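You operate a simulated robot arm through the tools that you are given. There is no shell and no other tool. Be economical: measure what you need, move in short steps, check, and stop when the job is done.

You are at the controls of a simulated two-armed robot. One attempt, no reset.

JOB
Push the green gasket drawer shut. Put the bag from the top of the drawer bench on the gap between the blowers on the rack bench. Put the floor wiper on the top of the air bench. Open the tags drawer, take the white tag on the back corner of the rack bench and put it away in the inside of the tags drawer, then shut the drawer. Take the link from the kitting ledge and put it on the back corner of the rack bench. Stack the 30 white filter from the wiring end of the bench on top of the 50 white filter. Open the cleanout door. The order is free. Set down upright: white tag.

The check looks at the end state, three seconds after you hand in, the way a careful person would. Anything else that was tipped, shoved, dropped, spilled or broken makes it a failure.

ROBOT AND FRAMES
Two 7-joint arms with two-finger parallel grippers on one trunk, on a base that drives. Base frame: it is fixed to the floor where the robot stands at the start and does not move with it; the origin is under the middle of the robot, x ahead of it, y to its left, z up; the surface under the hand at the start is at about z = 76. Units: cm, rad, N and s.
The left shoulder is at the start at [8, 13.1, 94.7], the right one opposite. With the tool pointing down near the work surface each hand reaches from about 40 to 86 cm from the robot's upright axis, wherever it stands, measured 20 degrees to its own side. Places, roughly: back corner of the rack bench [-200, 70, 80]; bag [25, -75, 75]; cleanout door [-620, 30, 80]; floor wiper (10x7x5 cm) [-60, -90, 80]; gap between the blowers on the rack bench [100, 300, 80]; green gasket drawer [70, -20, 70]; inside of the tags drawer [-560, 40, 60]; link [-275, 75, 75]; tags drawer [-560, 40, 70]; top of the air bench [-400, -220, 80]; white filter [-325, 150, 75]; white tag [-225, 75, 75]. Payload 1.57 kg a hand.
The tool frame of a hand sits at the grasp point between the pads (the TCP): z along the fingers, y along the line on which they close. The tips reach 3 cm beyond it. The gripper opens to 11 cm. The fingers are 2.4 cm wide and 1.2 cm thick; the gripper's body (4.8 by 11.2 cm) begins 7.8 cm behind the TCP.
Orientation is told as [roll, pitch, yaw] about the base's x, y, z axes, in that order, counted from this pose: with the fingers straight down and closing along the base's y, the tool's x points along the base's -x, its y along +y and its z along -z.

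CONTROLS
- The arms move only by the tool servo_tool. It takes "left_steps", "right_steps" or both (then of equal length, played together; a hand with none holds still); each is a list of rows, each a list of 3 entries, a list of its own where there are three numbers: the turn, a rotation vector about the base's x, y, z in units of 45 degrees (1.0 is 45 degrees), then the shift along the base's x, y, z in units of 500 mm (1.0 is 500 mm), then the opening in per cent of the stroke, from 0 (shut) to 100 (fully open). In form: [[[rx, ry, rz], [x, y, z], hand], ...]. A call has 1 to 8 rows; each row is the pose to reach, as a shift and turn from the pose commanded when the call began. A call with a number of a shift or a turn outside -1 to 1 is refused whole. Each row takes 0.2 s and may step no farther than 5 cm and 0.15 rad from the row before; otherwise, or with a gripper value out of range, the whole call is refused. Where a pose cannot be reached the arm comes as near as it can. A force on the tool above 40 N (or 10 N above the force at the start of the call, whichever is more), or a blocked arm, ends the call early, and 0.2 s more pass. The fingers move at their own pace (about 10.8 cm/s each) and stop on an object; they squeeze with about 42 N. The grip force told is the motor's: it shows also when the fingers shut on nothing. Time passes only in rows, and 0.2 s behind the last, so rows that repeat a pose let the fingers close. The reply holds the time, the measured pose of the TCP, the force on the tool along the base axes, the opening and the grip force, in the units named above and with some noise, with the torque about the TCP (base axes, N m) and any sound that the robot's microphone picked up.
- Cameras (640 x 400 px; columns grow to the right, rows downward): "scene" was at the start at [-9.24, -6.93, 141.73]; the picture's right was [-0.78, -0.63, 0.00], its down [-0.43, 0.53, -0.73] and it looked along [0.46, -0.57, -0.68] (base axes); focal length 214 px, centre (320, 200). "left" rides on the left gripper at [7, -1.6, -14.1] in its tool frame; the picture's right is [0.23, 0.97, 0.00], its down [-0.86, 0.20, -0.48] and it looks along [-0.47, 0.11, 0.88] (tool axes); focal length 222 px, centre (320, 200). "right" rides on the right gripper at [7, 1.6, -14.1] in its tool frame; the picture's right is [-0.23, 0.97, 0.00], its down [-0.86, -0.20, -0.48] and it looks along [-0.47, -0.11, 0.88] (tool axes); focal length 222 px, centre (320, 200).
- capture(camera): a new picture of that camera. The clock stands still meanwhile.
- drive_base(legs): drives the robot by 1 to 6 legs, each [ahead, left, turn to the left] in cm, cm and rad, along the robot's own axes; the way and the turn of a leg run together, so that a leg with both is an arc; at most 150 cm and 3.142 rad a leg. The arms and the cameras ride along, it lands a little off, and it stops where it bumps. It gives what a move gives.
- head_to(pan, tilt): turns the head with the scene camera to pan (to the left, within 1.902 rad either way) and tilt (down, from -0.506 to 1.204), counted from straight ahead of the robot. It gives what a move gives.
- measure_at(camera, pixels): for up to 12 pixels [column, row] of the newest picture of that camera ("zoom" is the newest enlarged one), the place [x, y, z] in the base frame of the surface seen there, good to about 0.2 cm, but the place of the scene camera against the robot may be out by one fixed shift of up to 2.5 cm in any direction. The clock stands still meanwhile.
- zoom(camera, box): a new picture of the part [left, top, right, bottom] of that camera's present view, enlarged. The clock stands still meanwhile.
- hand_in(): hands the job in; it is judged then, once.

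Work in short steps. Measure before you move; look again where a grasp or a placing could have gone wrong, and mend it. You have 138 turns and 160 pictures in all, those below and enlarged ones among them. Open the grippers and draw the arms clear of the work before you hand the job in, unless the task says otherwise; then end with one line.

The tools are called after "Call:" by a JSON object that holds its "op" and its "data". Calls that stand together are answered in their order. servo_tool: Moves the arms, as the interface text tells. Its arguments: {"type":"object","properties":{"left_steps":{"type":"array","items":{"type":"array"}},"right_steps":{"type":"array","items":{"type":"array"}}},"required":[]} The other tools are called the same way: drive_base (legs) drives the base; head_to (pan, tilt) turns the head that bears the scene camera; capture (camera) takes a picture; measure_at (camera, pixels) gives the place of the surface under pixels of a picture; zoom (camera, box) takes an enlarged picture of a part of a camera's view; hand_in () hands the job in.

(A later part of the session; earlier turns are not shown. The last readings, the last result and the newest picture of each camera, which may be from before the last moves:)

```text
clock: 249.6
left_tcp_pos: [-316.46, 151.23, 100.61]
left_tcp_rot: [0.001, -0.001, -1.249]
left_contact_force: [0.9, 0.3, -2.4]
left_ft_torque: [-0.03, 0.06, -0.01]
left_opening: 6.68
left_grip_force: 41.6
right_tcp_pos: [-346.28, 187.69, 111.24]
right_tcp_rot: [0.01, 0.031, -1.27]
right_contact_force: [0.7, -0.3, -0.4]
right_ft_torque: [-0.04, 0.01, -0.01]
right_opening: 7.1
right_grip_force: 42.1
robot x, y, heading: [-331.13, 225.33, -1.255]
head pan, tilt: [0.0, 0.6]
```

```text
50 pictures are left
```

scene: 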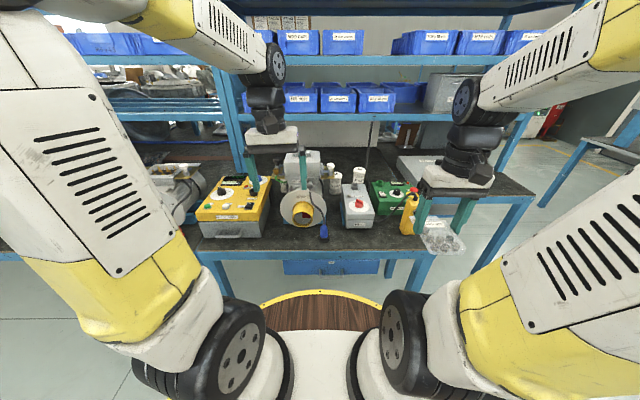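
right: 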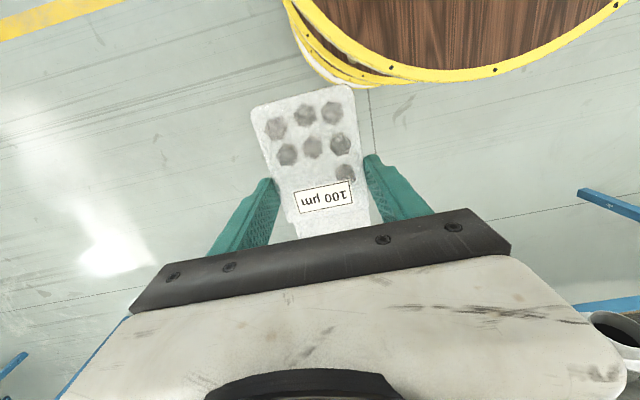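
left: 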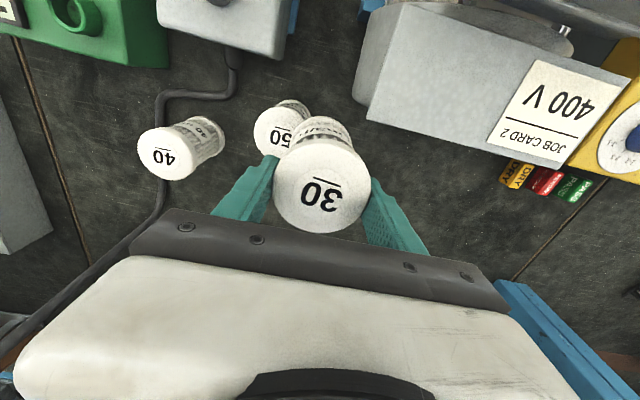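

Call:
{"op": "measure_at", "data": {"camera": "left", "pixels": [[275, 130], [256, 132], [263, 118], [265, 150], [290, 118], [300, 190], [320, 165], [362, 165]]}}

Call:
{"op": "zoom", "data": {"camera": "left", "box": [230, 90, 350, 240]}}

```text
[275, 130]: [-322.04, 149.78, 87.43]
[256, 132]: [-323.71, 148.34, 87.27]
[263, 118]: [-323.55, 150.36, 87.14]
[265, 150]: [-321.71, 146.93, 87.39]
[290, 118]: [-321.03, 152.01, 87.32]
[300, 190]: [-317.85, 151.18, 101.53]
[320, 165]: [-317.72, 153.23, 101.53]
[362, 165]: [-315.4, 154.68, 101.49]
```

```text
2.67 times, centred on (290, 165) of left
```

zoom: 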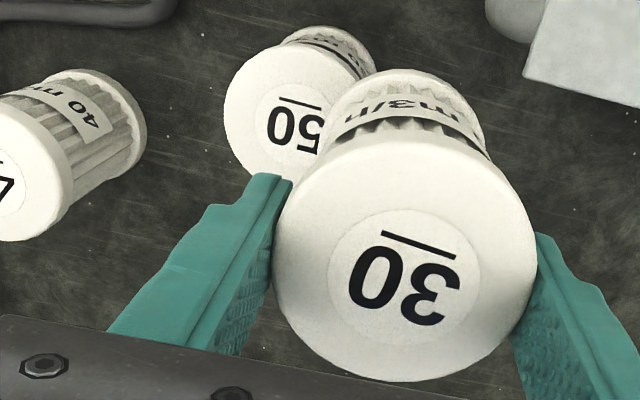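

Call:
{"op": "measure_at", "data": {"camera": "zoom", "pixels": [[293, 118], [226, 110], [240, 72], [285, 48], [240, 155], [262, 172], [318, 55], [405, 280], [285, 230], [532, 240], [400, 375], [430, 150]]}}

```text
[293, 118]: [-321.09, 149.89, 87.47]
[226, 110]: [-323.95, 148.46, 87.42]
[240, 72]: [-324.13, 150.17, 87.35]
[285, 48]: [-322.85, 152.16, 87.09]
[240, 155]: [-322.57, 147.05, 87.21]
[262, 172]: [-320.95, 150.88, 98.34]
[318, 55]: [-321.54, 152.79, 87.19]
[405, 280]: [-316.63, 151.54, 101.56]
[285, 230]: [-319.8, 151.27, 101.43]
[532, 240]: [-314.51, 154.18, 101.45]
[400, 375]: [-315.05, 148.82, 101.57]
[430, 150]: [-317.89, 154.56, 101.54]
```

Rim fits give the 50's centre at (-320.85,149.7) and the held 30's at (-316.5,151.65), with its base about 2.7 cm above the 50. I shift by (-4.35,-1.95), then lower gently.

Call:
{"op": "servo_tool", "data": {"left_steps": [[[0, 0, 0], [-0.044, -0.02, 0], 0], [[0, 0, 0], [-0.087, -0.039, 0], 0], [[0, 0, 0], [-0.087, -0.039, -0.025], 0], [[0, 0, 0], [-0.087, -0.039, -0.042], 0]]}}

Call:
{"op": "zoom", "data": {"camera": "left", "box": [200, 70, 440, 250]}}

Call:
{"op": "zoom", "data": {"camera": "scene", "box": [260, 110, 400, 230]}}

```text
clock: 250.6
left_tcp_pos: [-320.5, 149.83, 98.59]
left_tcp_rot: [0.0, 0.001, -1.25]
left_contact_force: [-0.7, -0.8, -1.6]
left_ft_torque: [-0.02, -0.01, 0.0]
left_opening: 6.68
left_grip_force: 41.8
left hand out of reach, approached as far as the arm can: row 2, 3, 4
right_tcp_pos: [-346.32, 187.75, 111.27]
right_tcp_rot: [0.012, 0.032, -1.271]
right_contact_force: [0.3, 0.4, -1.4]
right_ft_torque: [-0.03, 0.01, -0.01]
right_opening: 7.11
right_grip_force: 42.1
robot x, y, heading: [-331.27, 225.52, -1.251]
head pan, tilt: [0.0, 0.6]
```

```text
2.22 times, centred on (320, 160) of left
```

zoom: 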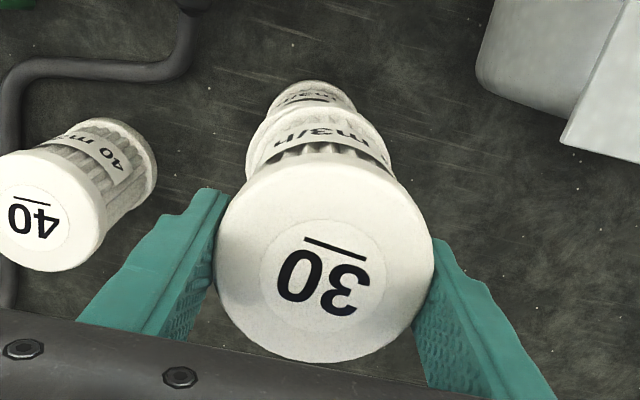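

```text
3.33 times, centred on (330, 170) of scene
```

zoom: 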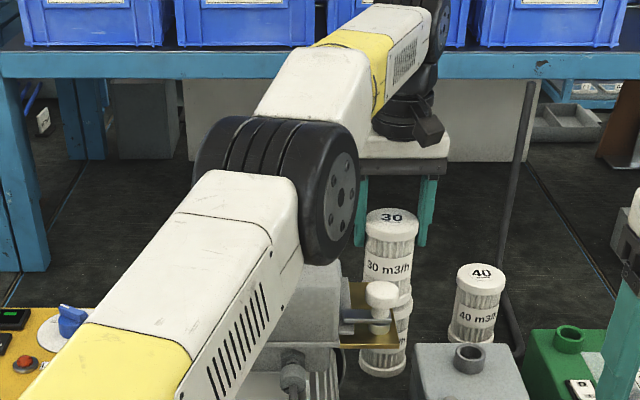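

The 30 sits over the 50 within about half a centimetre, 0.7 cm above it, though the arm is at the edge of its reach. I lower it the last bit.

Call:
{"op": "servo_tool", "data": {"left_steps": [[[0, 0, 0], [0, 0, -0.008], 0], [[0, 0, 0], [0, 0, -0.014], 0], [[0, 0, 0], [0, 0, -0.018], 0]]}}

Call:
{"op": "zoom", "data": {"camera": "scene", "box": [300, 150, 380, 230]}}

```text
clock: 251.4
left_tcp_pos: [-320.4, 149.78, 97.76]
left_tcp_rot: [-0.001, -0.002, -1.249]
left_contact_force: [-0.3, 2.0, 12.0]
left_ft_torque: [0.32, -0.17, 0.0]
left_opening: 6.68
left_grip_force: 42.0
right_tcp_pos: [-346.34, 187.88, 111.25]
right_tcp_rot: [0.009, 0.03, -1.269]
right_contact_force: [-0.2, -0.4, -1.2]
right_ft_torque: [-0.02, 0.01, -0.02]
right_opening: 7.12
right_grip_force: 41.8
robot x, y, heading: [-331.28, 225.46, -1.253]
head pan, tilt: [0.0, 0.6]
```

```text
5.00 times, centred on (340, 190) of scene
```

zoom: 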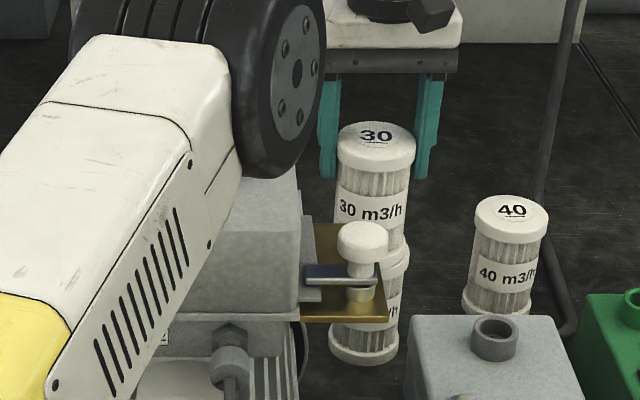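

Contact is felt at 12 N, so the 30 rests on the 50. I open, rise, and then back the base away.

Call:
{"op": "servo_tool", "data": {"left_steps": [[[0, 0, 0], [0, 0, 0], 60], [[0, 0, 0], [0, 0, 0], 85], [[0, 0, 0], [0, 0, 0], 95], [[0, 0, 0], [0, 0, 0.03], 95], [[0, 0, 0], [0, 0, 0.08], 95], [[0, 0, 0], [0, 0, 0.14], 95], [[0, 0, 0], [0, 0, 0.22], 95], [[0, 0, 0], [0, 0, 0.3], 95]]}}

Call:
{"op": "capture", "data": {"camera": "left"}}

```text
clock: 253.2
left_tcp_pos: [-319.67, 152.89, 110.47]
left_tcp_rot: [0.002, 0.001, -1.25]
left_contact_force: [-0.4, 0.4, 0.1]
left_ft_torque: [0.01, 0.0, -0.01]
left_opening: 10.46
left_grip_force: 0.1
left hand out of reach, approached as far as the arm can: row 6, 7, 8
right_tcp_pos: [-346.33, 187.71, 111.28]
right_tcp_rot: [0.011, 0.033, -1.268]
right_contact_force: [0.5, -0.9, -0.9]
right_ft_torque: [-0.04, -0.01, -0.01]
right_opening: 7.12
right_grip_force: 42.1
robot x, y, heading: [-331.08, 225.47, -1.256]
head pan, tilt: [0.0, 0.6]
```

```text
45 pictures are left
```

left: 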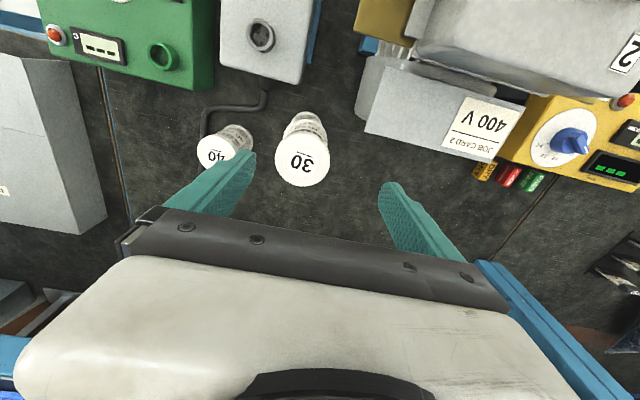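

The 30 stands squarely on the 50. I raise the hand with retraction, the same way it came unlocked before, and back the base away.

Call:
{"op": "servo_tool", "data": {"left_steps": [[[0, 0, 0], [0, 0.01, 0.08], 95], [[0, 0, 0], [0, 0.04, 0.17], 95], [[0, 0, 0], [0, 0.08, 0.255], 95], [[0, 0, 0], [0, 0.12, 0.34], 95], [[0, 0, 0], [0, 0.16, 0.425], 95], [[0, 0, 0], [0, 0.22, 0.48], 95], [[0, 0, 0], [0, 0.3, 0.48], 95], [[0, 0, 0], [0, 0.38, 0.48], 95]]}}

Call:
{"op": "drive_base", "data": {"legs": [[-55, 0, 0]]}}

Call:
{"op": "head_to", "data": {"pan": 0.9, "tilt": 0.35}}

Call:
{"op": "capture", "data": {"camera": "scene"}}

```text
clock: 255.0
left_tcp_pos: [-319.86, 171.41, 134.21]
left_tcp_rot: [0.002, 0.003, -1.25]
left_contact_force: [0.0, -0.3, -0.9]
left_ft_torque: [0.1, -0.01, -0.03]
left_opening: 10.44
left_grip_force: 0.1
left hand out of reach, approached as far as the arm can: row 1, 2, 3, 4, 5, 6, 7
right_tcp_pos: [-346.26, 187.62, 111.2]
right_tcp_rot: [0.009, 0.033, -1.269]
right_contact_force: [0.1, -1.1, -1.3]
right_ft_torque: [0.08, -0.02, -0.02]
right_opening: 7.12
right_grip_force: 42.0
robot x, y, heading: [-331.17, 225.02, -1.253]
head pan, tilt: [0.0, 0.6]
```

```text
clock: 258.2
left_tcp_pos: [-337.12, 224.43, 134.41]
left_tcp_rot: [0.0, 0.001, -1.254]
left_contact_force: [-0.5, 0.5, 0.0]
left_ft_torque: [-0.04, 0.01, 0.04]
left_opening: 10.44
left_grip_force: 0.0
right_tcp_pos: [-363.68, 240.76, 111.36]
right_tcp_rot: [0.011, 0.031, -1.271]
right_contact_force: [0.1, -0.1, -0.7]
right_ft_torque: [0.0, 0.02, -0.01]
right_opening: 7.15
right_grip_force: 42.3
robot x, y, heading: [-348.36, 278.22, -1.256]
head pan, tilt: [0.0, 0.6]
```

```text
clock: 259.4
left_tcp_pos: [-337.16, 224.44, 134.38]
left_tcp_rot: [0.0, -0.001, -1.253]
left_contact_force: [0.2, 0.4, -0.6]
left_ft_torque: [-0.01, -0.01, -0.01]
left_opening: 10.42
left_grip_force: 0.0
right_tcp_pos: [-363.7, 240.87, 111.33]
right_tcp_rot: [0.012, 0.032, -1.272]
right_contact_force: [-0.3, 0.3, -1.3]
right_ft_torque: [0.0, -0.02, 0.01]
right_opening: 7.11
right_grip_force: 42.2
robot x, y, heading: [-348.3, 278.54, -1.26]
head pan, tilt: [0.901, 0.351]
```

```text
44 pictures are left
```

scene: 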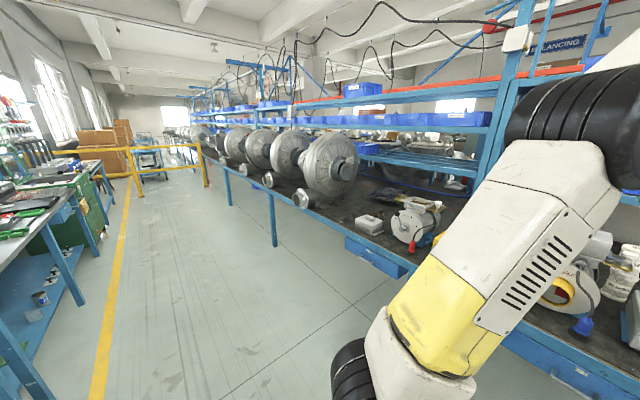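

The left arm is free again. I measure the blowers and the railing along the bench front before driving there with the bag.

Call:
{"op": "measure_at", "data": {"camera": "scene", "pixels": [[205, 165], [140, 195], [325, 165], [302, 197], [268, 182], [245, 170], [228, 165], [278, 235], [215, 190], [185, 150], [205, 150], [120, 155]]}}

Call:
{"op": "servo_tool", "data": {"left_steps": [[[0, 0, 0], [0.09, 0.03, 0], 95], [[0, 0, 0], [0.18, 0.06, 0], 95], [[0, 0, 0], [0.27, 0.09, -0.02], 95], [[0, 0, 0], [0.35, 0.12, -0.06], 95], [[0, 0, 0], [0.41, 0.14, -0.13], 95], [[0, 0, 0], [0.41, 0.14, -0.22], 95], [[0, 0, 0], [0.41, 0.14, -0.31], 95], [[0, 0, 0], [0.41, 0.14, -0.4], 95]]}}

Call:
{"op": "zoom", "data": {"camera": "scene", "box": [120, 90, 340, 250]}}

```text
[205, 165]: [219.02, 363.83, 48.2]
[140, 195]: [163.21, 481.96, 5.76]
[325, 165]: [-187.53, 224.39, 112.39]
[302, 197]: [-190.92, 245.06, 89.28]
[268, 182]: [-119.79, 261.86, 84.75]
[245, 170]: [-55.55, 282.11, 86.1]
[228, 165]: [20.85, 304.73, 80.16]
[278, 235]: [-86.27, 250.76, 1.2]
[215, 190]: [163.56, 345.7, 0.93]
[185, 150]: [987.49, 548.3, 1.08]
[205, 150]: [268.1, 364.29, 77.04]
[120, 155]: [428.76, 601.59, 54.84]
```

```text
clock: 261.2
left_tcp_pos: [-316.72, 231.5, 114.51]
left_tcp_rot: [0.001, 0.0, -1.253]
left_contact_force: [-0.8, 0.7, -0.2]
left_ft_torque: [0.01, -0.01, -0.02]
left_opening: 10.47
left_grip_force: 0.1
right_tcp_pos: [-363.67, 240.83, 111.21]
right_tcp_rot: [0.01, 0.031, -1.273]
right_contact_force: [-0.1, -0.9, -1.4]
right_ft_torque: [-0.05, -0.03, 0.02]
right_opening: 7.11
right_grip_force: 41.6
robot x, y, heading: [-348.4, 278.32, -1.26]
head pan, tilt: [0.901, 0.351]
```

```text
2.50 times, centred on (230, 170) of scene
```

zoom: 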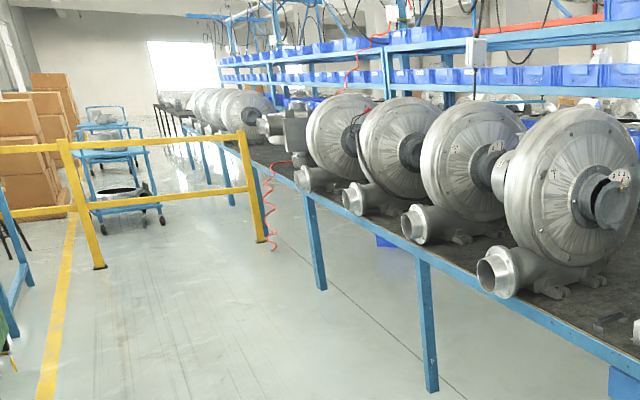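

The gap must be beyond the fourth blower (its outlet is at (20,305)), before the railing end at (219,364). I drive along the lane to it in three legs and look.

Call:
{"op": "drive_base", "data": {"legs": [[8, 150, 0], [0, 150, 0], [0, 125, 0]]}}

Call:
{"op": "head_to", "data": {"pan": 0.0, "tilt": 0.4}}

Call:
{"op": "capture", "data": {"camera": "scene"}}

```text
refused: leg 1 is longer than a leg can be; nothing moved
```

```text
clock: 262.4
left_tcp_pos: [-316.69, 231.41, 114.64]
left_tcp_rot: [-0.001, -0.001, -1.253]
left_contact_force: [0.9, 0.1, 0.4]
left_ft_torque: [0.0, 0.01, 0.01]
left_opening: 10.45
left_grip_force: 0.0
right_tcp_pos: [-363.63, 240.91, 111.31]
right_tcp_rot: [0.009, 0.032, -1.272]
right_contact_force: [-0.7, -0.2, -1.1]
right_ft_torque: [-0.03, 0.0, 0.02]
right_opening: 7.11
right_grip_force: 42.3
robot x, y, heading: [-348.56, 278.4, -1.253]
head pan, tilt: [0.0, 0.4]
```

```text
42 pictures are left
```

scene: 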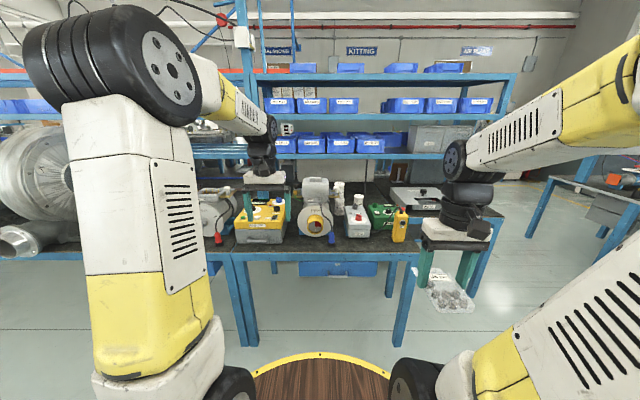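

The first leg was slightly too long. I repeat it with legal legs.

Call:
{"op": "drive_base", "data": {"legs": [[5, 145, 0], [0, 145, 0], [0, 140, 0]]}}

Call:
{"op": "capture", "data": {"camera": "scene"}}

```text
clock: 283.1
left_tcp_pos: [96.78, 348.27, 114.71]
left_tcp_rot: [0.0, 0.0, -1.303]
left_contact_force: [-0.6, 0.3, 0.2]
left_ft_torque: [-0.02, -0.01, -0.02]
left_opening: 10.43
left_grip_force: 0.1
right_tcp_pos: [50.31, 360.05, 111.28]
right_tcp_rot: [0.01, 0.032, -1.32]
right_contact_force: [-0.3, -0.4, -2.4]
right_ft_torque: [-0.01, 0.0, -0.01]
right_opening: 7.14
right_grip_force: 42.3
robot x, y, heading: [67.13, 396.55, -1.309]
head pan, tilt: [0.0, 0.4]
```

```text
41 pictures are left
```

scene: 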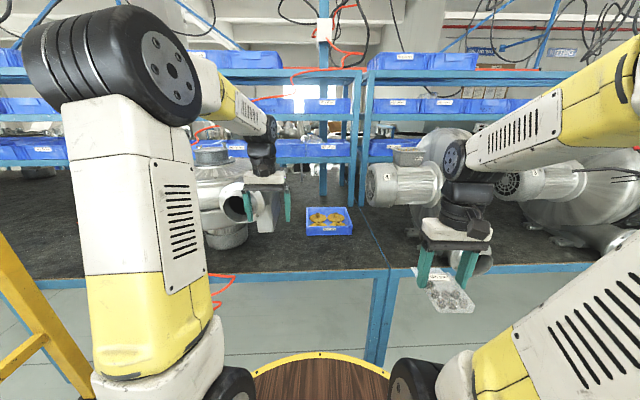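

The gap is right ahead, between the blower on the left (240,205) and the one on the right (410,185), with a small blue tray in it. I measure the free bench surface.

Call:
{"op": "measure_at", "data": {"camera": "scene", "pixels": [[300, 255], [340, 258], [306, 236], [352, 234], [350, 210], [290, 240], [370, 230], [330, 268], [380, 245], [245, 225], [395, 205], [300, 200]]}}

Call:
{"op": "zoom", "data": {"camera": "scene", "box": [190, 120, 500, 300]}}

```text
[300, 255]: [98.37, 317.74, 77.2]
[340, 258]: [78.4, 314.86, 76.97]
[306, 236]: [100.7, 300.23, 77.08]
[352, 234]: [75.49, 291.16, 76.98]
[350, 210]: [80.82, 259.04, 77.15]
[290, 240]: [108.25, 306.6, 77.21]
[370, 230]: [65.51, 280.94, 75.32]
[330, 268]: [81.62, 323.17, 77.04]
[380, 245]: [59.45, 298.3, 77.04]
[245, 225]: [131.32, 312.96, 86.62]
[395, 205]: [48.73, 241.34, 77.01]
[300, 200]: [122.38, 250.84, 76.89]
```

```text
2.06 times, centred on (345, 210) of scene
```

zoom: 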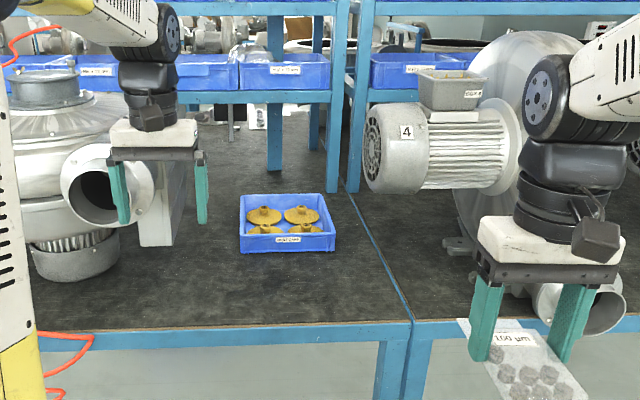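

Between the tray (front at n≈-254) and the bench edge (n≈-282) there are 28 free cm. I'll lay the bag at (90.7,310.5). I pull the left hand in, then drive closer.

Call:
{"op": "servo_tool", "data": {"left_steps": [[[0, 0, 0], [-0.02, 0.08, 0], 95], [[0, 0, 0], [-0.04, 0.16, 0], 95], [[0, 0, 0], [-0.06, 0.24, 0.02], 95]]}}

Call:
{"op": "drive_base", "data": {"legs": [[20, 10, 0.05]]}}

Call:
{"op": "capture", "data": {"camera": "right"}}

```text
clock: 283.9
left_tcp_pos: [93.81, 359.96, 115.41]
left_tcp_rot: [0.0, 0.0, -1.302]
left_contact_force: [-0.2, -1.0, -1.2]
left_ft_torque: [0.04, 0.04, 0.03]
left_opening: 10.47
left_grip_force: 0.1
right_tcp_pos: [50.33, 359.94, 111.22]
right_tcp_rot: [0.011, 0.032, -1.321]
right_contact_force: [-0.3, 1.3, -0.6]
right_ft_torque: [0.01, 0.02, -0.01]
right_opening: 7.09
right_grip_force: 42.0
robot x, y, heading: [67.37, 397.03, -1.303]
head pan, tilt: [0.0, 0.4]
```

```text
clock: 285.6
left_tcp_pos: [110.99, 344.33, 115.56]
left_tcp_rot: [0.001, 0.0, -1.253]
left_contact_force: [-0.2, -0.3, -0.1]
left_ft_torque: [-0.01, 0.01, -0.04]
left_opening: 10.46
left_grip_force: 0.0
right_tcp_pos: [67.53, 342.05, 111.26]
right_tcp_rot: [0.011, 0.032, -1.273]
right_contact_force: [-0.6, 0.6, -0.5]
right_ft_torque: [-0.03, -0.01, -0.03]
right_opening: 7.1
right_grip_force: 41.7
robot x, y, heading: [82.78, 379.65, -1.262]
head pan, tilt: [0.0, 0.4]
```

```text
39 pictures are left
```

right: 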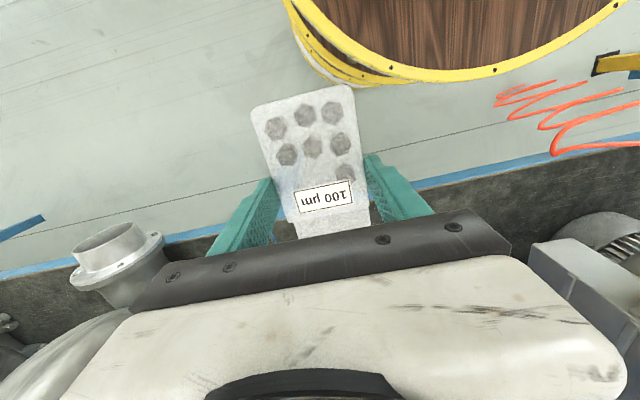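

I carry the bag over the clear patch at height, leveling the hand.

Call:
{"op": "servo_tool", "data": {"right_steps": [[[-0.014, 0, 0], [0.058, -0.078, 0], 0], [[-0.028, 0, 0], [0.116, -0.157, 0], 0], [[-0.043, 0, 0], [0.174, -0.236, 0], 0], [[-0.043, 0, 0], [0.232, -0.315, 0], 0], [[-0.043, 0, 0], [0.29, -0.394, 0], 0], [[-0.043, 0, 0], [0.348, -0.473, 0], 0], [[-0.043, 0, 0], [0.406, -0.551, 0], 0], [[-0.043, 0, 0], [0.464, -0.63, 0], 0]]}}

Call:
{"op": "servo_tool", "data": {"right_steps": [[[0, 0, 0], [0, 0, -0.09], 0], [[0, 0, 0], [0, 0, -0.18], 0], [[0, 0, 0], [0, 0, -0.27], 0], [[0, 0, 0], [0, 0, -0.36], 0], [[0, 0, 0], [0, 0, -0.45], 0]]}}

Call:
{"op": "capture", "data": {"camera": "right"}}

```text
clock: 287.4
left_tcp_pos: [110.85, 344.21, 115.42]
left_tcp_rot: [-0.001, -0.001, -1.253]
left_contact_force: [0.2, 0.6, 0.8]
left_ft_torque: [0.01, -0.05, -0.01]
left_opening: 10.45
left_grip_force: 0.0
right_tcp_pos: [90.84, 310.77, 111.43]
right_tcp_rot: [0.001, -0.001, -1.272]
right_contact_force: [-0.5, -0.5, -1.1]
right_ft_torque: [-0.05, -0.03, 0.02]
right_opening: 7.13
right_grip_force: 41.8
robot x, y, heading: [82.57, 379.61, -1.262]
head pan, tilt: [0.0, 0.4]
```

```text
clock: 288.6
left_tcp_pos: [110.99, 344.19, 115.41]
left_tcp_rot: [0.001, 0.001, -1.255]
left_contact_force: [-0.4, -0.6, 0.6]
left_ft_torque: [-0.04, -0.03, 0.01]
left_opening: 10.47
left_grip_force: 0.0
right_tcp_pos: [90.52, 310.48, 89.0]
right_tcp_rot: [0.001, -0.002, -1.273]
right_contact_force: [0.1, 0.9, -0.7]
right_ft_torque: [-0.05, 0.0, -0.03]
right_opening: 7.11
right_grip_force: 41.7
robot x, y, heading: [82.62, 379.6, -1.257]
head pan, tilt: [0.0, 0.4]
```

```text
38 pictures are left
```

right: 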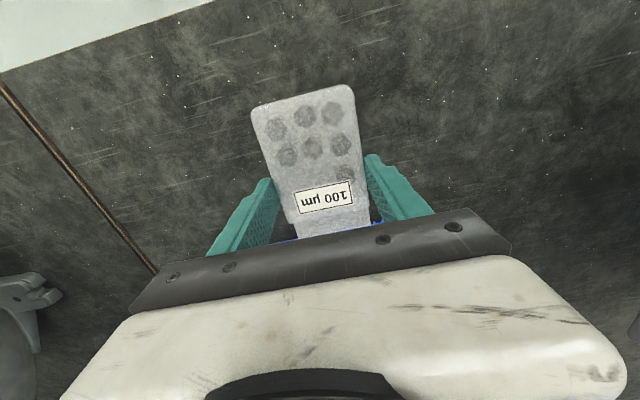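

Call:
{"op": "measure_at", "data": {"camera": "right", "pixels": [[200, 150], [420, 130], [378, 224], [288, 240], [150, 20], [310, 120]]}}

```text
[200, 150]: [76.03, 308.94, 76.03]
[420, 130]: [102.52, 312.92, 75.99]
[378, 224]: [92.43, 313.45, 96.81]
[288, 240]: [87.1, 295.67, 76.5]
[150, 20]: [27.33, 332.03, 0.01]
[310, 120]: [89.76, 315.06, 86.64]
```

The bench is at z 76.0 and the tray is 6 cm beyond the bag. I lower 9.4 cm, release, and rise.

Call:
{"op": "servo_tool", "data": {"right_steps": [[[0, 0, 0], [0, 0, -0.09], 0], [[0, 0, 0], [0, 0, -0.16], 0], [[0, 0, 0], [0, 0, -0.188], 0], [[0, 0, 0], [0, 0, -0.188], 0], [[0, 0, 0], [0, 0, -0.188], 95], [[0, 0, 0], [0, 0, -0.188], 95], [[0, 0, 0], [0, 0, -0.1], 95], [[0, 0, 0], [0, 0, 0], 95]]}}

Call:
{"op": "capture", "data": {"camera": "right"}}

```text
clock: 290.4
left_tcp_pos: [110.97, 344.19, 115.45]
left_tcp_rot: [-0.001, 0.0, -1.252]
left_contact_force: [-0.4, 0.0, 0.1]
left_ft_torque: [0.04, 0.02, -0.01]
left_opening: 10.45
left_grip_force: 0.1
right_tcp_pos: [90.63, 310.53, 88.82]
right_tcp_rot: [0.003, 0.001, -1.271]
right_contact_force: [-1.0, -0.1, 0.5]
right_ft_torque: [-0.01, 0.02, -0.02]
right_opening: 10.44
right_grip_force: 0.1
robot x, y, heading: [82.72, 379.35, -1.26]
head pan, tilt: [0.0, 0.4]
```

```text
37 pictures are left
```

right: 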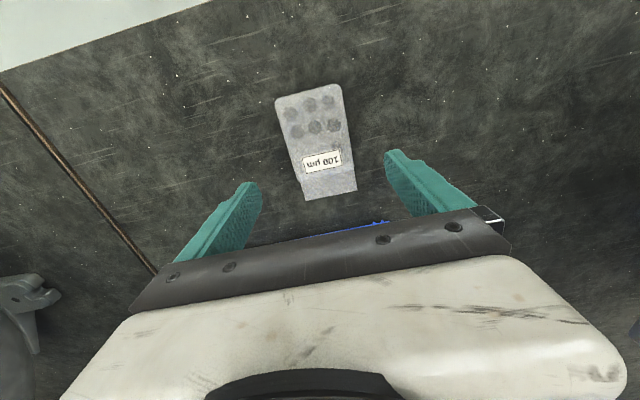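

The bag lies flat in the gap. I raise and pull back the right hand, then drive back along the lane towards the aisle.

Call:
{"op": "servo_tool", "data": {"right_steps": [[[0, 0, 0], [0, 0, 0.09], 95], [[0, 0, 0], [0, 0, 0.18], 95], [[0, 0, 0], [0, 0, 0.27], 95], [[0, 0, 0], [-0.02, 0.06, 0.34], 95], [[0, 0, 0], [-0.04, 0.13, 0.4], 95], [[0, 0, 0], [-0.07, 0.22, 0.42], 95], [[0, 0, 0], [-0.1, 0.31, 0.42], 95], [[0, 0, 0], [-0.13, 0.4, 0.42], 95]]}}

Call:
{"op": "drive_base", "data": {"legs": [[-30, 0, 0], [0, -149, 0], [0, -149, 0], [0, -149, 0], [0, -149, 0]]}}

```text
clock: 292.2
left_tcp_pos: [111.04, 344.22, 115.42]
left_tcp_rot: [-0.001, 0.0, -1.253]
left_contact_force: [-0.2, -1.1, 0.1]
left_ft_torque: [0.03, 0.02, 0.07]
left_opening: 10.46
left_grip_force: 0.1
right_tcp_pos: [84.37, 330.53, 109.74]
right_tcp_rot: [0.001, 0.001, -1.273]
right_contact_force: [1.0, -0.9, 0.0]
right_ft_torque: [0.02, 0.06, -0.03]
right_opening: 10.46
right_grip_force: 0.0
robot x, y, heading: [82.93, 379.26, -1.263]
head pan, tilt: [0.0, 0.4]
```

```text
clock: 321.8
left_tcp_pos: [-465.03, 205.65, 115.55]
left_tcp_rot: [0.0, -0.001, -1.354]
left_contact_force: [0.1, 0.7, -1.0]
left_ft_torque: [0.04, -0.02, 0.0]
left_opening: 10.46
left_grip_force: 0.0
right_tcp_pos: [-492.94, 194.98, 109.89]
right_tcp_rot: [0.002, 0.0, -1.372]
right_contact_force: [-0.5, -0.5, -0.5]
right_ft_torque: [-0.02, 0.01, -0.03]
right_opening: 10.46
right_grip_force: 0.0
robot x, y, heading: [-489.22, 243.8, -1.362]
head pan, tilt: [0.0, 0.4]
```

Now I straighten up, shift to the aisle's centre, drive through it, turn to face the rack bench from the kitting side, and slide along to it.

Call:
{"op": "drive_base", "data": {"legs": [[0, 0, 0.105], [0, -45, 0], [145, 0, 0], [145, 0, 0], [35, 0, 0]]}}

Call:
{"op": "drive_base", "data": {"legs": [[0, 0, 3.13], [0, -145, 0], [0, -60, 0]]}}

Call:
{"op": "capture", "data": {"camera": "scene"}}

```text
clock: 340.8
left_tcp_pos: [-398.62, -117.69, 115.46]
left_tcp_rot: [-0.001, 0.001, -1.231]
left_contact_force: [0.8, 0.0, 0.3]
left_ft_torque: [-0.03, 0.03, 0.02]
left_opening: 10.45
left_grip_force: 0.0
right_tcp_pos: [-425.05, -131.91, 109.88]
right_tcp_rot: [0.001, 0.001, -1.249]
right_contact_force: [-0.5, 0.4, 0.1]
right_ft_torque: [0.01, -0.01, 0.01]
right_opening: 10.46
right_grip_force: 0.0
robot x, y, heading: [-427.67, -82.72, -1.237]
head pan, tilt: [0.0, 0.4]
```

```text
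clock: 358.6
left_tcp_pos: [-258.68, 23.46, 115.47]
left_tcp_rot: [-0.001, 0.0, 1.923]
left_contact_force: [-0.6, -0.4, 1.2]
left_ft_torque: [0.0, 0.01, 0.01]
left_opening: 10.45
left_grip_force: 0.1
right_tcp_pos: [-232.62, 38.12, 109.83]
right_tcp_rot: [0.0, -0.001, 1.905]
right_contact_force: [-0.2, 0.0, 0.2]
right_ft_torque: [-0.01, 0.0, 0.02]
right_opening: 10.46
right_grip_force: 0.0
robot x, y, heading: [-229.55, -10.76, 1.913]
head pan, tilt: [0.0, 0.4]
```

```text
36 pictures are left
```

scene: 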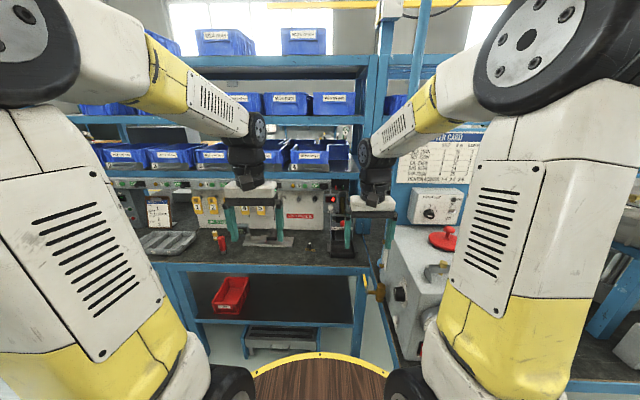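

Call:
{"op": "zoom", "data": {"camera": "scene", "box": [110, 170, 390, 300]}}

Call:
{"op": "capture", "data": {"camera": "left"}}

Call:
{"op": "capture", "data": {"camera": "right"}}

```text
2.29 times, centred on (250, 235) of scene
```

zoom: 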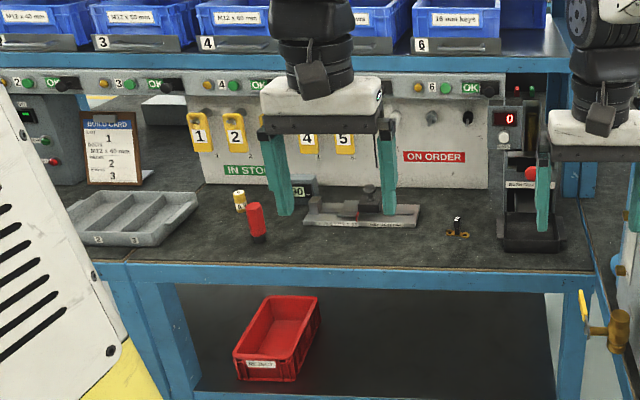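

```text
34 pictures are left
```

left: 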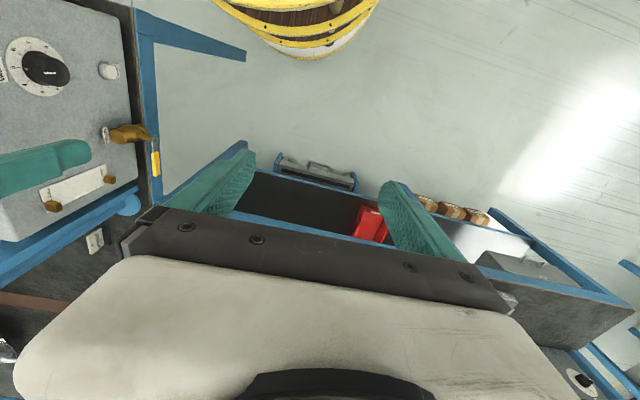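

```text
33 pictures are left
```

right: 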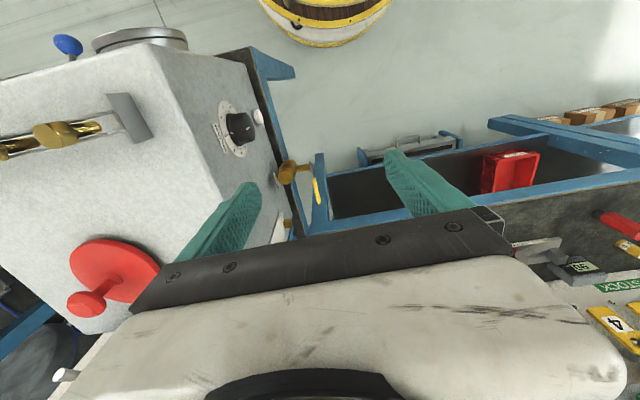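

Call:
{"op": "measure_at", "data": {"camera": "left", "pixels": [[95, 240], [60, 250], [10, 345], [105, 295]]}}

Call:
{"op": "measure_at", "data": {"camera": "scene", "pixels": [[310, 247], [310, 242], [214, 238], [262, 250], [340, 246], [330, 262], [280, 240], [377, 255]]}}

Call:
{"op": "zoom", "data": {"camera": "scene", "box": [290, 200, 390, 290]}}

```text
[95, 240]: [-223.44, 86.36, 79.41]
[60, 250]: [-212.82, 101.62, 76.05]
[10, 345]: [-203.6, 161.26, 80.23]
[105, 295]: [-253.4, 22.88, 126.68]
```

```text
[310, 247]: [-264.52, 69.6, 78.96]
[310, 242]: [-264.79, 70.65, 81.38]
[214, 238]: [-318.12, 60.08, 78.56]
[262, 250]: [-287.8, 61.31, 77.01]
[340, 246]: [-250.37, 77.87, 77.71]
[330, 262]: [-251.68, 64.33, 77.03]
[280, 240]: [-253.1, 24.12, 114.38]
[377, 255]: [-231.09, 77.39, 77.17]
```

```text
4.44 times, centred on (340, 245) of scene
```

zoom: 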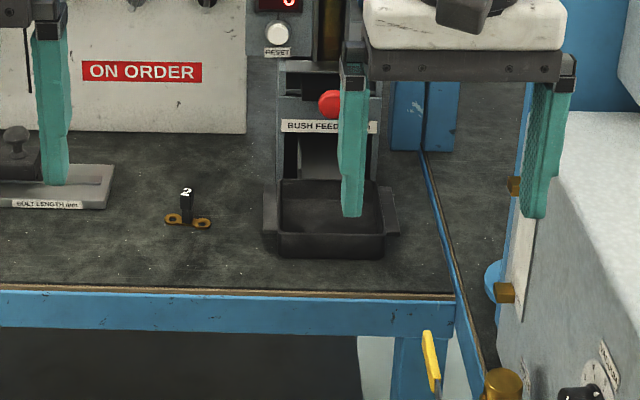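

Found: the link at about (-264.5,69.6) with a small black "2" block on it, and the white tag at (-223.4,86.4,79.4) on the back corner beyond the tester. I measure the tester's extent to plan how close I can drive.

Call:
{"op": "measure_at", "data": {"camera": "scene", "pixels": [[405, 330], [430, 290], [440, 237], [400, 230], [470, 300], [395, 320], [375, 290], [415, 235]]}}

Call:
{"op": "zoom", "data": {"camera": "left", "box": [0, 130, 240, 360]}}

Call:
{"op": "measure_at", "data": {"camera": "zoom", "pixels": [[253, 290], [262, 320], [240, 300], [150, 300], [300, 235], [200, 330], [320, 290], [120, 200]]}}

```text
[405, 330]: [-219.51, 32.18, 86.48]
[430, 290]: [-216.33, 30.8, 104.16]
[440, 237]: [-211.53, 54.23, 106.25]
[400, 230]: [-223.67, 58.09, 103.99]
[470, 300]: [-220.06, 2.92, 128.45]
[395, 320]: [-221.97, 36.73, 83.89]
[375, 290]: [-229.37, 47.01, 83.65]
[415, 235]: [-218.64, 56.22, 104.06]
```

```text
1.74 times, centred on (120, 245) of left
```

zoom: 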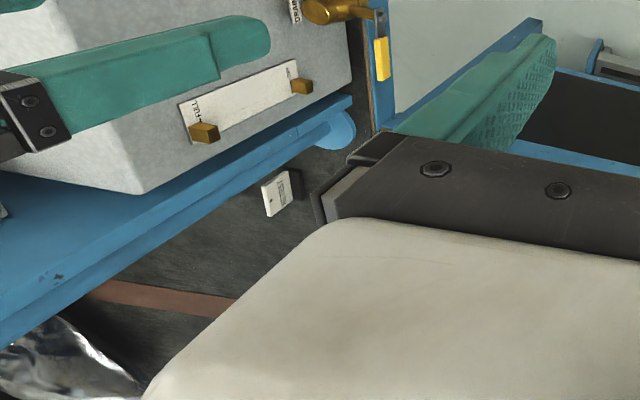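

```text
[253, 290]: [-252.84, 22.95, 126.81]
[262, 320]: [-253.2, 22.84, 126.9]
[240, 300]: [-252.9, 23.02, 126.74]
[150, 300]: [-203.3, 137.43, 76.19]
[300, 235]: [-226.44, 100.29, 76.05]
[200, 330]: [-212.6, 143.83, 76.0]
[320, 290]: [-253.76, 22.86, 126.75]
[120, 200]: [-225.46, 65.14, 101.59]
```

The tester's corner at (-219,32) limits the approach. I drive ahead and a bit to the left, then bring the right hand over the tag to look straight down.

Call:
{"op": "drive_base", "data": {"legs": [[26, 13, -0.02]]}}

Call:
{"op": "servo_tool", "data": {"right_steps": [[[0, 0, 0], [0.03, -0.02, 0.04], 95], [[0, 0, 0], [0.07, 0.03, 0.06], 95], [[0, 0, 0], [0.11, 0.09, 0.06], 95], [[0, 0, 0], [0.15, 0.15, 0.06], 95], [[0, 0, 0], [0.19, 0.21, 0.06], 95]]}}

Call:
{"op": "capture", "data": {"camera": "right"}}

```text
clock: 360.7
left_tcp_pos: [-279.0, 44.59, 115.44]
left_tcp_rot: [0.0, 0.0, 1.9]
left_contact_force: [-0.3, 0.0, -0.1]
left_ft_torque: [0.0, -0.02, -0.02]
left_opening: 10.45
left_grip_force: 0.1
right_tcp_pos: [-252.5, 58.59, 109.78]
right_tcp_rot: [0.001, 0.0, 1.88]
right_contact_force: [-0.2, 0.3, 0.2]
right_ft_torque: [0.01, 0.01, 0.01]
right_opening: 10.44
right_grip_force: 0.2
robot x, y, heading: [-250.6, 9.36, 1.892]
head pan, tilt: [0.0, 0.4]
```

```text
clock: 361.9
left_tcp_pos: [-279.06, 44.69, 115.67]
left_tcp_rot: [0.001, 0.0, 1.9]
left_contact_force: [-0.4, -0.7, -0.4]
left_ft_torque: [0.04, -0.01, 0.0]
left_opening: 10.46
left_grip_force: 0.0
right_tcp_pos: [-243.04, 68.76, 113.08]
right_tcp_rot: [0.003, -0.001, 1.88]
right_contact_force: [-0.5, -0.4, 0.0]
right_ft_torque: [0.03, 0.0, -0.01]
right_opening: 10.45
right_grip_force: 0.1
robot x, y, heading: [-250.52, 9.73, 1.893]
head pan, tilt: [0.0, 0.4]
```

```text
30 pictures are left
```

right: 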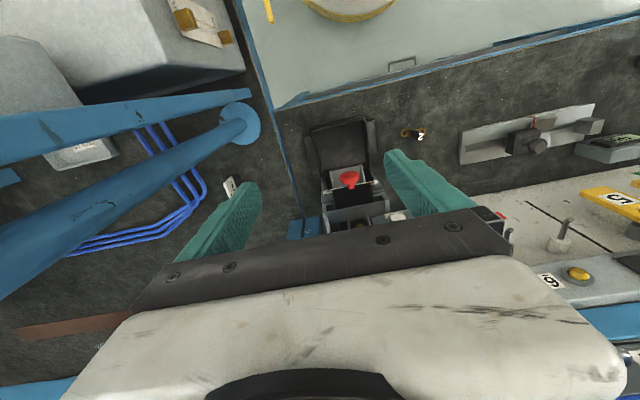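

Call:
{"op": "zoom", "data": {"camera": "right", "box": [100, 60, 340, 260]}}

Call:
{"op": "measure_at", "data": {"camera": "right", "pixels": [[240, 125], [262, 125], [220, 125], [229, 183], [237, 186], [224, 192], [250, 170], [180, 235], [265, 230], [412, 134], [285, 200], [100, 290]]}}

```text
2.00 times, centred on (220, 160) of right
```

zoom: 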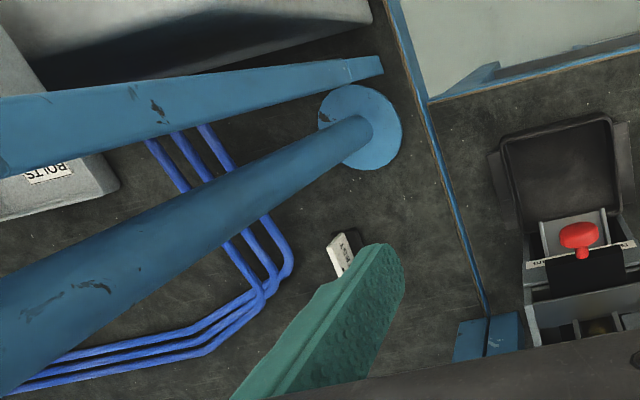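

```text
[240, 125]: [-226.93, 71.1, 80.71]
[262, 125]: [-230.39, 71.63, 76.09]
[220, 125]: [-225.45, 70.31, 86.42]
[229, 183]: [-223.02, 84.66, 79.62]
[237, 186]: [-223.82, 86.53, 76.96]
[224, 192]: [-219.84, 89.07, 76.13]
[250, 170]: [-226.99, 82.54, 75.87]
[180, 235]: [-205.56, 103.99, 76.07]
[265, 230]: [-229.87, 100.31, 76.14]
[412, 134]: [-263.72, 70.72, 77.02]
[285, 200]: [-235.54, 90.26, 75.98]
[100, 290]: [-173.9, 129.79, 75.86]
```

The tall blue pole at (-227,71) blocks a straight approach to the tag, so I'll come in from the left with the left hand, which can also take the link. I retract the right hand, drive to the new stance, and bring the left hand over the link.

Call:
{"op": "servo_tool", "data": {"right_steps": [[[0, 0, 0], [-0.02, -0.08, 0.03], 95], [[0, 0, 0], [-0.02, -0.16, 0.07], 95], [[0, 0, 0], [-0.02, -0.24, 0.1], 95], [[0, 0, 0], [-0.02, -0.32, 0.12], 95], [[0, 0, 0], [-0.02, -0.38, 0.12], 95]]}}

Call:
{"op": "drive_base", "data": {"legs": [[19, 16, 0], [0, 0, -1.03]]}}

Call:
{"op": "servo_tool", "data": {"left_steps": [[[0, 0, 0], [-0.05, 0.04, -0.05], 100], [[0, 0, 0], [-0.1, 0.08, -0.1], 100], [[0, 0, 0], [-0.14, 0.11, -0.17], 100], [[0, 0, 0], [-0.14, 0.11, -0.26], 100]]}}

Call:
{"op": "capture", "data": {"camera": "left"}}

```text
clock: 363.1
left_tcp_pos: [-279.1, 44.67, 115.42]
left_tcp_rot: [-0.001, 0.0, 1.899]
left_contact_force: [-0.9, 0.0, 0.6]
left_ft_torque: [0.0, -0.05, -0.04]
left_opening: 10.44
left_grip_force: 0.1
right_tcp_pos: [-244.16, 49.9, 118.5]
right_tcp_rot: [0.001, 0.0, 1.879]
right_contact_force: [-0.1, -0.3, 0.4]
right_ft_torque: [0.0, -0.02, 0.0]
right_opening: 10.47
right_grip_force: 0.1
robot x, y, heading: [-250.26, 9.88, 1.895]
head pan, tilt: [0.0, 0.4]
```

```text
clock: 364.9
left_tcp_pos: [-298.88, 56.9, 115.46]
left_tcp_rot: [0.0, 0.0, 1.899]
left_contact_force: [-0.3, 0.3, 0.5]
left_ft_torque: [0.01, -0.01, 0.02]
left_opening: 10.46
left_grip_force: 0.2
right_tcp_pos: [-263.99, 61.97, 118.61]
right_tcp_rot: [0.001, 0.001, 1.88]
right_contact_force: [-0.6, -0.8, -0.3]
right_ft_torque: [0.02, 0.02, -0.01]
right_opening: 10.44
right_grip_force: 0.1
robot x, y, heading: [-270.17, 22.08, 1.895]
head pan, tilt: [0.0, 0.4]
stopped in leg 1: the robot was blocked; the commanded pose is now the measured one
```

```text
clock: 365.9
left_tcp_pos: [-306.15, 62.63, 102.4]
left_tcp_rot: [0.002, -0.002, 1.898]
left_contact_force: [0.2, -0.3, 0.5]
left_ft_torque: [0.01, 0.01, 0.02]
left_opening: 11.01
left_grip_force: 0.1
right_tcp_pos: [-264.06, 62.1, 118.55]
right_tcp_rot: [0.002, -0.001, 1.881]
right_contact_force: [0.1, -0.3, 0.5]
right_ft_torque: [0.01, 0.02, 0.01]
right_opening: 10.45
right_grip_force: 0.1
robot x, y, heading: [-270.74, 21.94, 1.891]
head pan, tilt: [0.0, 0.4]
```

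```text
28 pictures are left
```

left: 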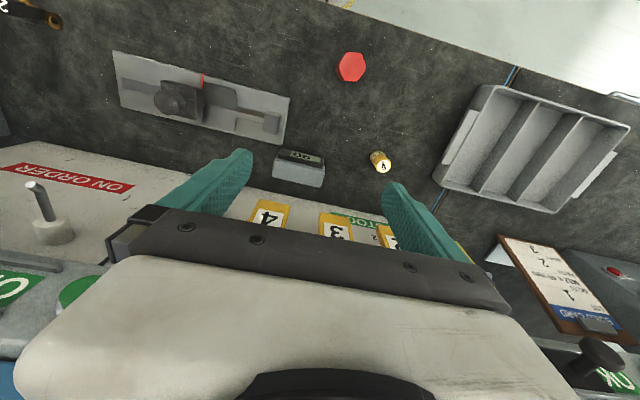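

The base is blocked just there by the bench (fine), but the turn was skipped. I lift the left hand, ease back, turn, and go over the link.

Call:
{"op": "servo_tool", "data": {"left_steps": [[[0, 0, 0], [0.03, -0.02, 0.08], 100], [[0, 0, 0], [0.08, -0.06, 0.15], 100], [[0, 0, 0], [0.13, -0.1, 0.22], 100], [[0, 0, 0], [0.16, -0.12, 0.27], 100]]}}

Call:
{"op": "drive_base", "data": {"legs": [[-2, 0, 0], [0, 0, -1.03]]}}

Call:
{"op": "servo_tool", "data": {"left_steps": [[[0, 0, 0], [-0.05, 0.04, -0.05], 100], [[0, 0, 0], [-0.1, 0.08, -0.1], 100], [[0, 0, 0], [-0.16, 0.11, -0.16], 100], [[0, 0, 0], [-0.16, 0.11, -0.25], 100]]}}

Call:
{"op": "capture", "data": {"camera": "left"}}

```text
clock: 366.9
left_tcp_pos: [-297.87, 56.2, 115.88]
left_tcp_rot: [0.0, 0.0, 1.9]
left_contact_force: [0.0, 0.0, 0.5]
left_ft_torque: [0.01, -0.02, 0.05]
left_opening: 11.0
left_grip_force: 0.1
right_tcp_pos: [-264.01, 62.1, 118.48]
right_tcp_rot: [0.0, -0.001, 1.882]
right_contact_force: [-0.1, 0.9, 0.0]
right_ft_torque: [-0.03, -0.02, 0.03]
right_opening: 10.46
right_grip_force: 0.0
robot x, y, heading: [-270.48, 21.75, 1.891]
head pan, tilt: [0.0, 0.4]
```

```text
clock: 370.3
left_tcp_pos: [-254.29, 61.08, 115.97]
left_tcp_rot: [0.001, 0.0, 0.862]
left_contact_force: [0.0, 0.7, -0.1]
left_ft_torque: [0.0, 0.02, 0.0]
left_opening: 10.99
left_grip_force: 0.0
right_tcp_pos: [-231.89, 34.84, 118.43]
right_tcp_rot: [0.0, 0.001, 0.843]
right_contact_force: [-1.2, -0.8, 0.6]
right_ft_torque: [-0.02, 0.03, -0.02]
right_opening: 10.48
right_grip_force: 0.1
robot x, y, heading: [-270.0, 20.01, 0.857]
head pan, tilt: [0.0, 0.4]
```

```text
clock: 371.3
left_tcp_pos: [-262.24, 66.55, 103.2]
left_tcp_rot: [0.003, 0.0, 0.862]
left_contact_force: [0.3, -0.2, -0.5]
left_ft_torque: [0.01, 0.0, -0.01]
left_opening: 11.0
left_grip_force: 0.1
right_tcp_pos: [-231.94, 34.91, 118.53]
right_tcp_rot: [0.001, -0.001, 0.844]
right_contact_force: [-0.5, -0.9, -0.2]
right_ft_torque: [0.03, 0.05, -0.02]
right_opening: 10.43
right_grip_force: 0.0
robot x, y, heading: [-269.9, 20.01, 0.852]
head pan, tilt: [0.0, 0.4]
```

```text
27 pictures are left
```

left: 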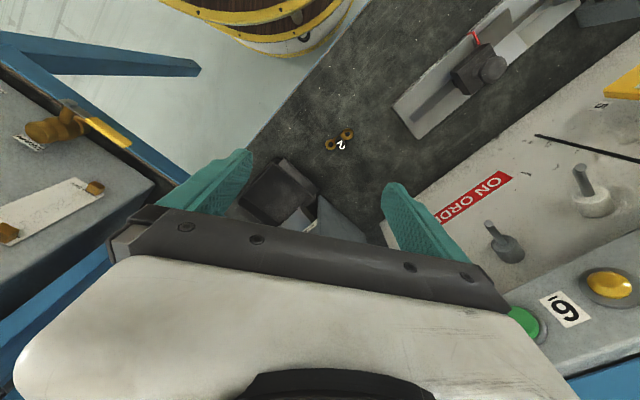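

Call:
{"op": "zoom", "data": {"camera": "left", "box": [305, 115, 375, 165]}}

Call:
{"op": "measure_at", "data": {"camera": "left", "pixels": [[330, 145], [347, 135], [341, 145], [338, 139], [326, 147], [351, 132], [265, 200], [300, 190]]}}

```text
8.00 times, centred on (340, 140) of left
```

zoom: 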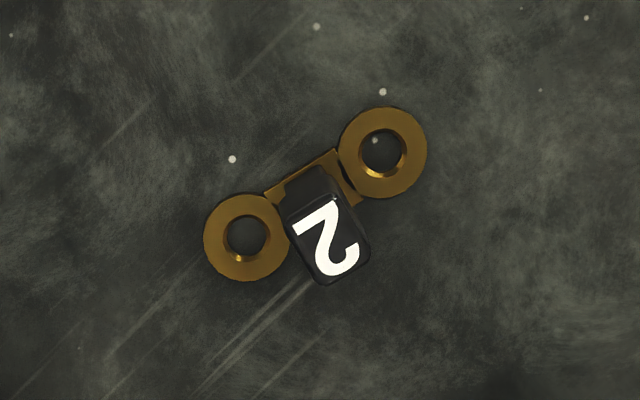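

```text
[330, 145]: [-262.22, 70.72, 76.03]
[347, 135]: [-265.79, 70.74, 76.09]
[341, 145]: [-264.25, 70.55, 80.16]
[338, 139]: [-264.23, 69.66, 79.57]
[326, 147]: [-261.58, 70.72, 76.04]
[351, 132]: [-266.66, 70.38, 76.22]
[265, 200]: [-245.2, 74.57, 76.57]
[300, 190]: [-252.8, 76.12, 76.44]
```

The link lies along x at (-264.2,70.4), with its "2" block standing to z 80.2. I turn the left hand to close across it, go down, grip the block and lift.

Call:
{"op": "servo_tool", "data": {"left_steps": [[[0, 0, -0.17], [-0.01, 0.03, -0.03], 50], [[0, 0, -0.34], [-0.03, 0.06, -0.06], 50], [[0, 0, -0.51], [-0.04, 0.075, -0.09], 50], [[0, 0, -0.68], [-0.04, 0.075, -0.15], 50], [[0, 0, -0.85], [-0.04, 0.075, -0.21], 50], [[0, 0, -0.98], [-0.04, 0.075, -0.28], 50]]}}

Call:
{"op": "servo_tool", "data": {"left_steps": [[[0, 0, 0], [0, 0, -0.08], 50], [[0, 0, 0], [0, 0, -0.15], 50], [[0, 0, 0], [0, 0, -0.19], 50], [[0, 0, 0], [0, 0, -0.19], 0], [[0, 0, 0], [0, 0, -0.19], 0], [[0, 0, 0], [0, 0, -0.19], 0], [[0, 0, 0], [0, 0, -0.12], 0], [[0, 0, 0], [0, 0, -0.03], 0]]}}

Call:
{"op": "capture", "data": {"camera": "left"}}

```text
clock: 372.7
left_tcp_pos: [-264.19, 70.32, 89.42]
left_tcp_rot: [0.001, 0.001, 0.092]
left_contact_force: [-0.2, 0.1, 0.6]
left_ft_torque: [-0.01, 0.0, 0.01]
left_opening: 5.49
left_grip_force: 0.1
right_tcp_pos: [-231.92, 34.9, 118.49]
right_tcp_rot: [0.002, -0.001, 0.844]
right_contact_force: [-0.3, 0.1, 0.4]
right_ft_torque: [0.0, 0.0, -0.01]
right_opening: 10.43
right_grip_force: 0.1
robot x, y, heading: [-270.12, 19.87, 0.855]
head pan, tilt: [0.0, 0.4]
```

```text
clock: 374.5
left_tcp_pos: [-264.35, 70.29, 87.76]
left_tcp_rot: [-0.002, 0.001, 0.09]
left_contact_force: [0.5, 2.0, -0.7]
left_ft_torque: [-0.03, 0.03, 0.01]
left_opening: 1.69
left_grip_force: 32.6
right_tcp_pos: [-231.87, 35.03, 118.53]
right_tcp_rot: [0.002, -0.001, 0.844]
right_contact_force: [-0.1, 1.5, -0.4]
right_ft_torque: [-0.03, 0.04, 0.0]
right_opening: 10.47
right_grip_force: 0.0
robot x, y, heading: [-269.75, 19.87, 0.853]
head pan, tilt: [0.0, 0.4]
```

```text
25 pictures are left
```

left: 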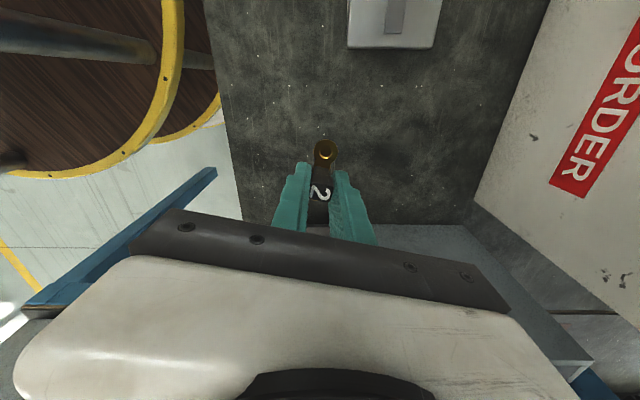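

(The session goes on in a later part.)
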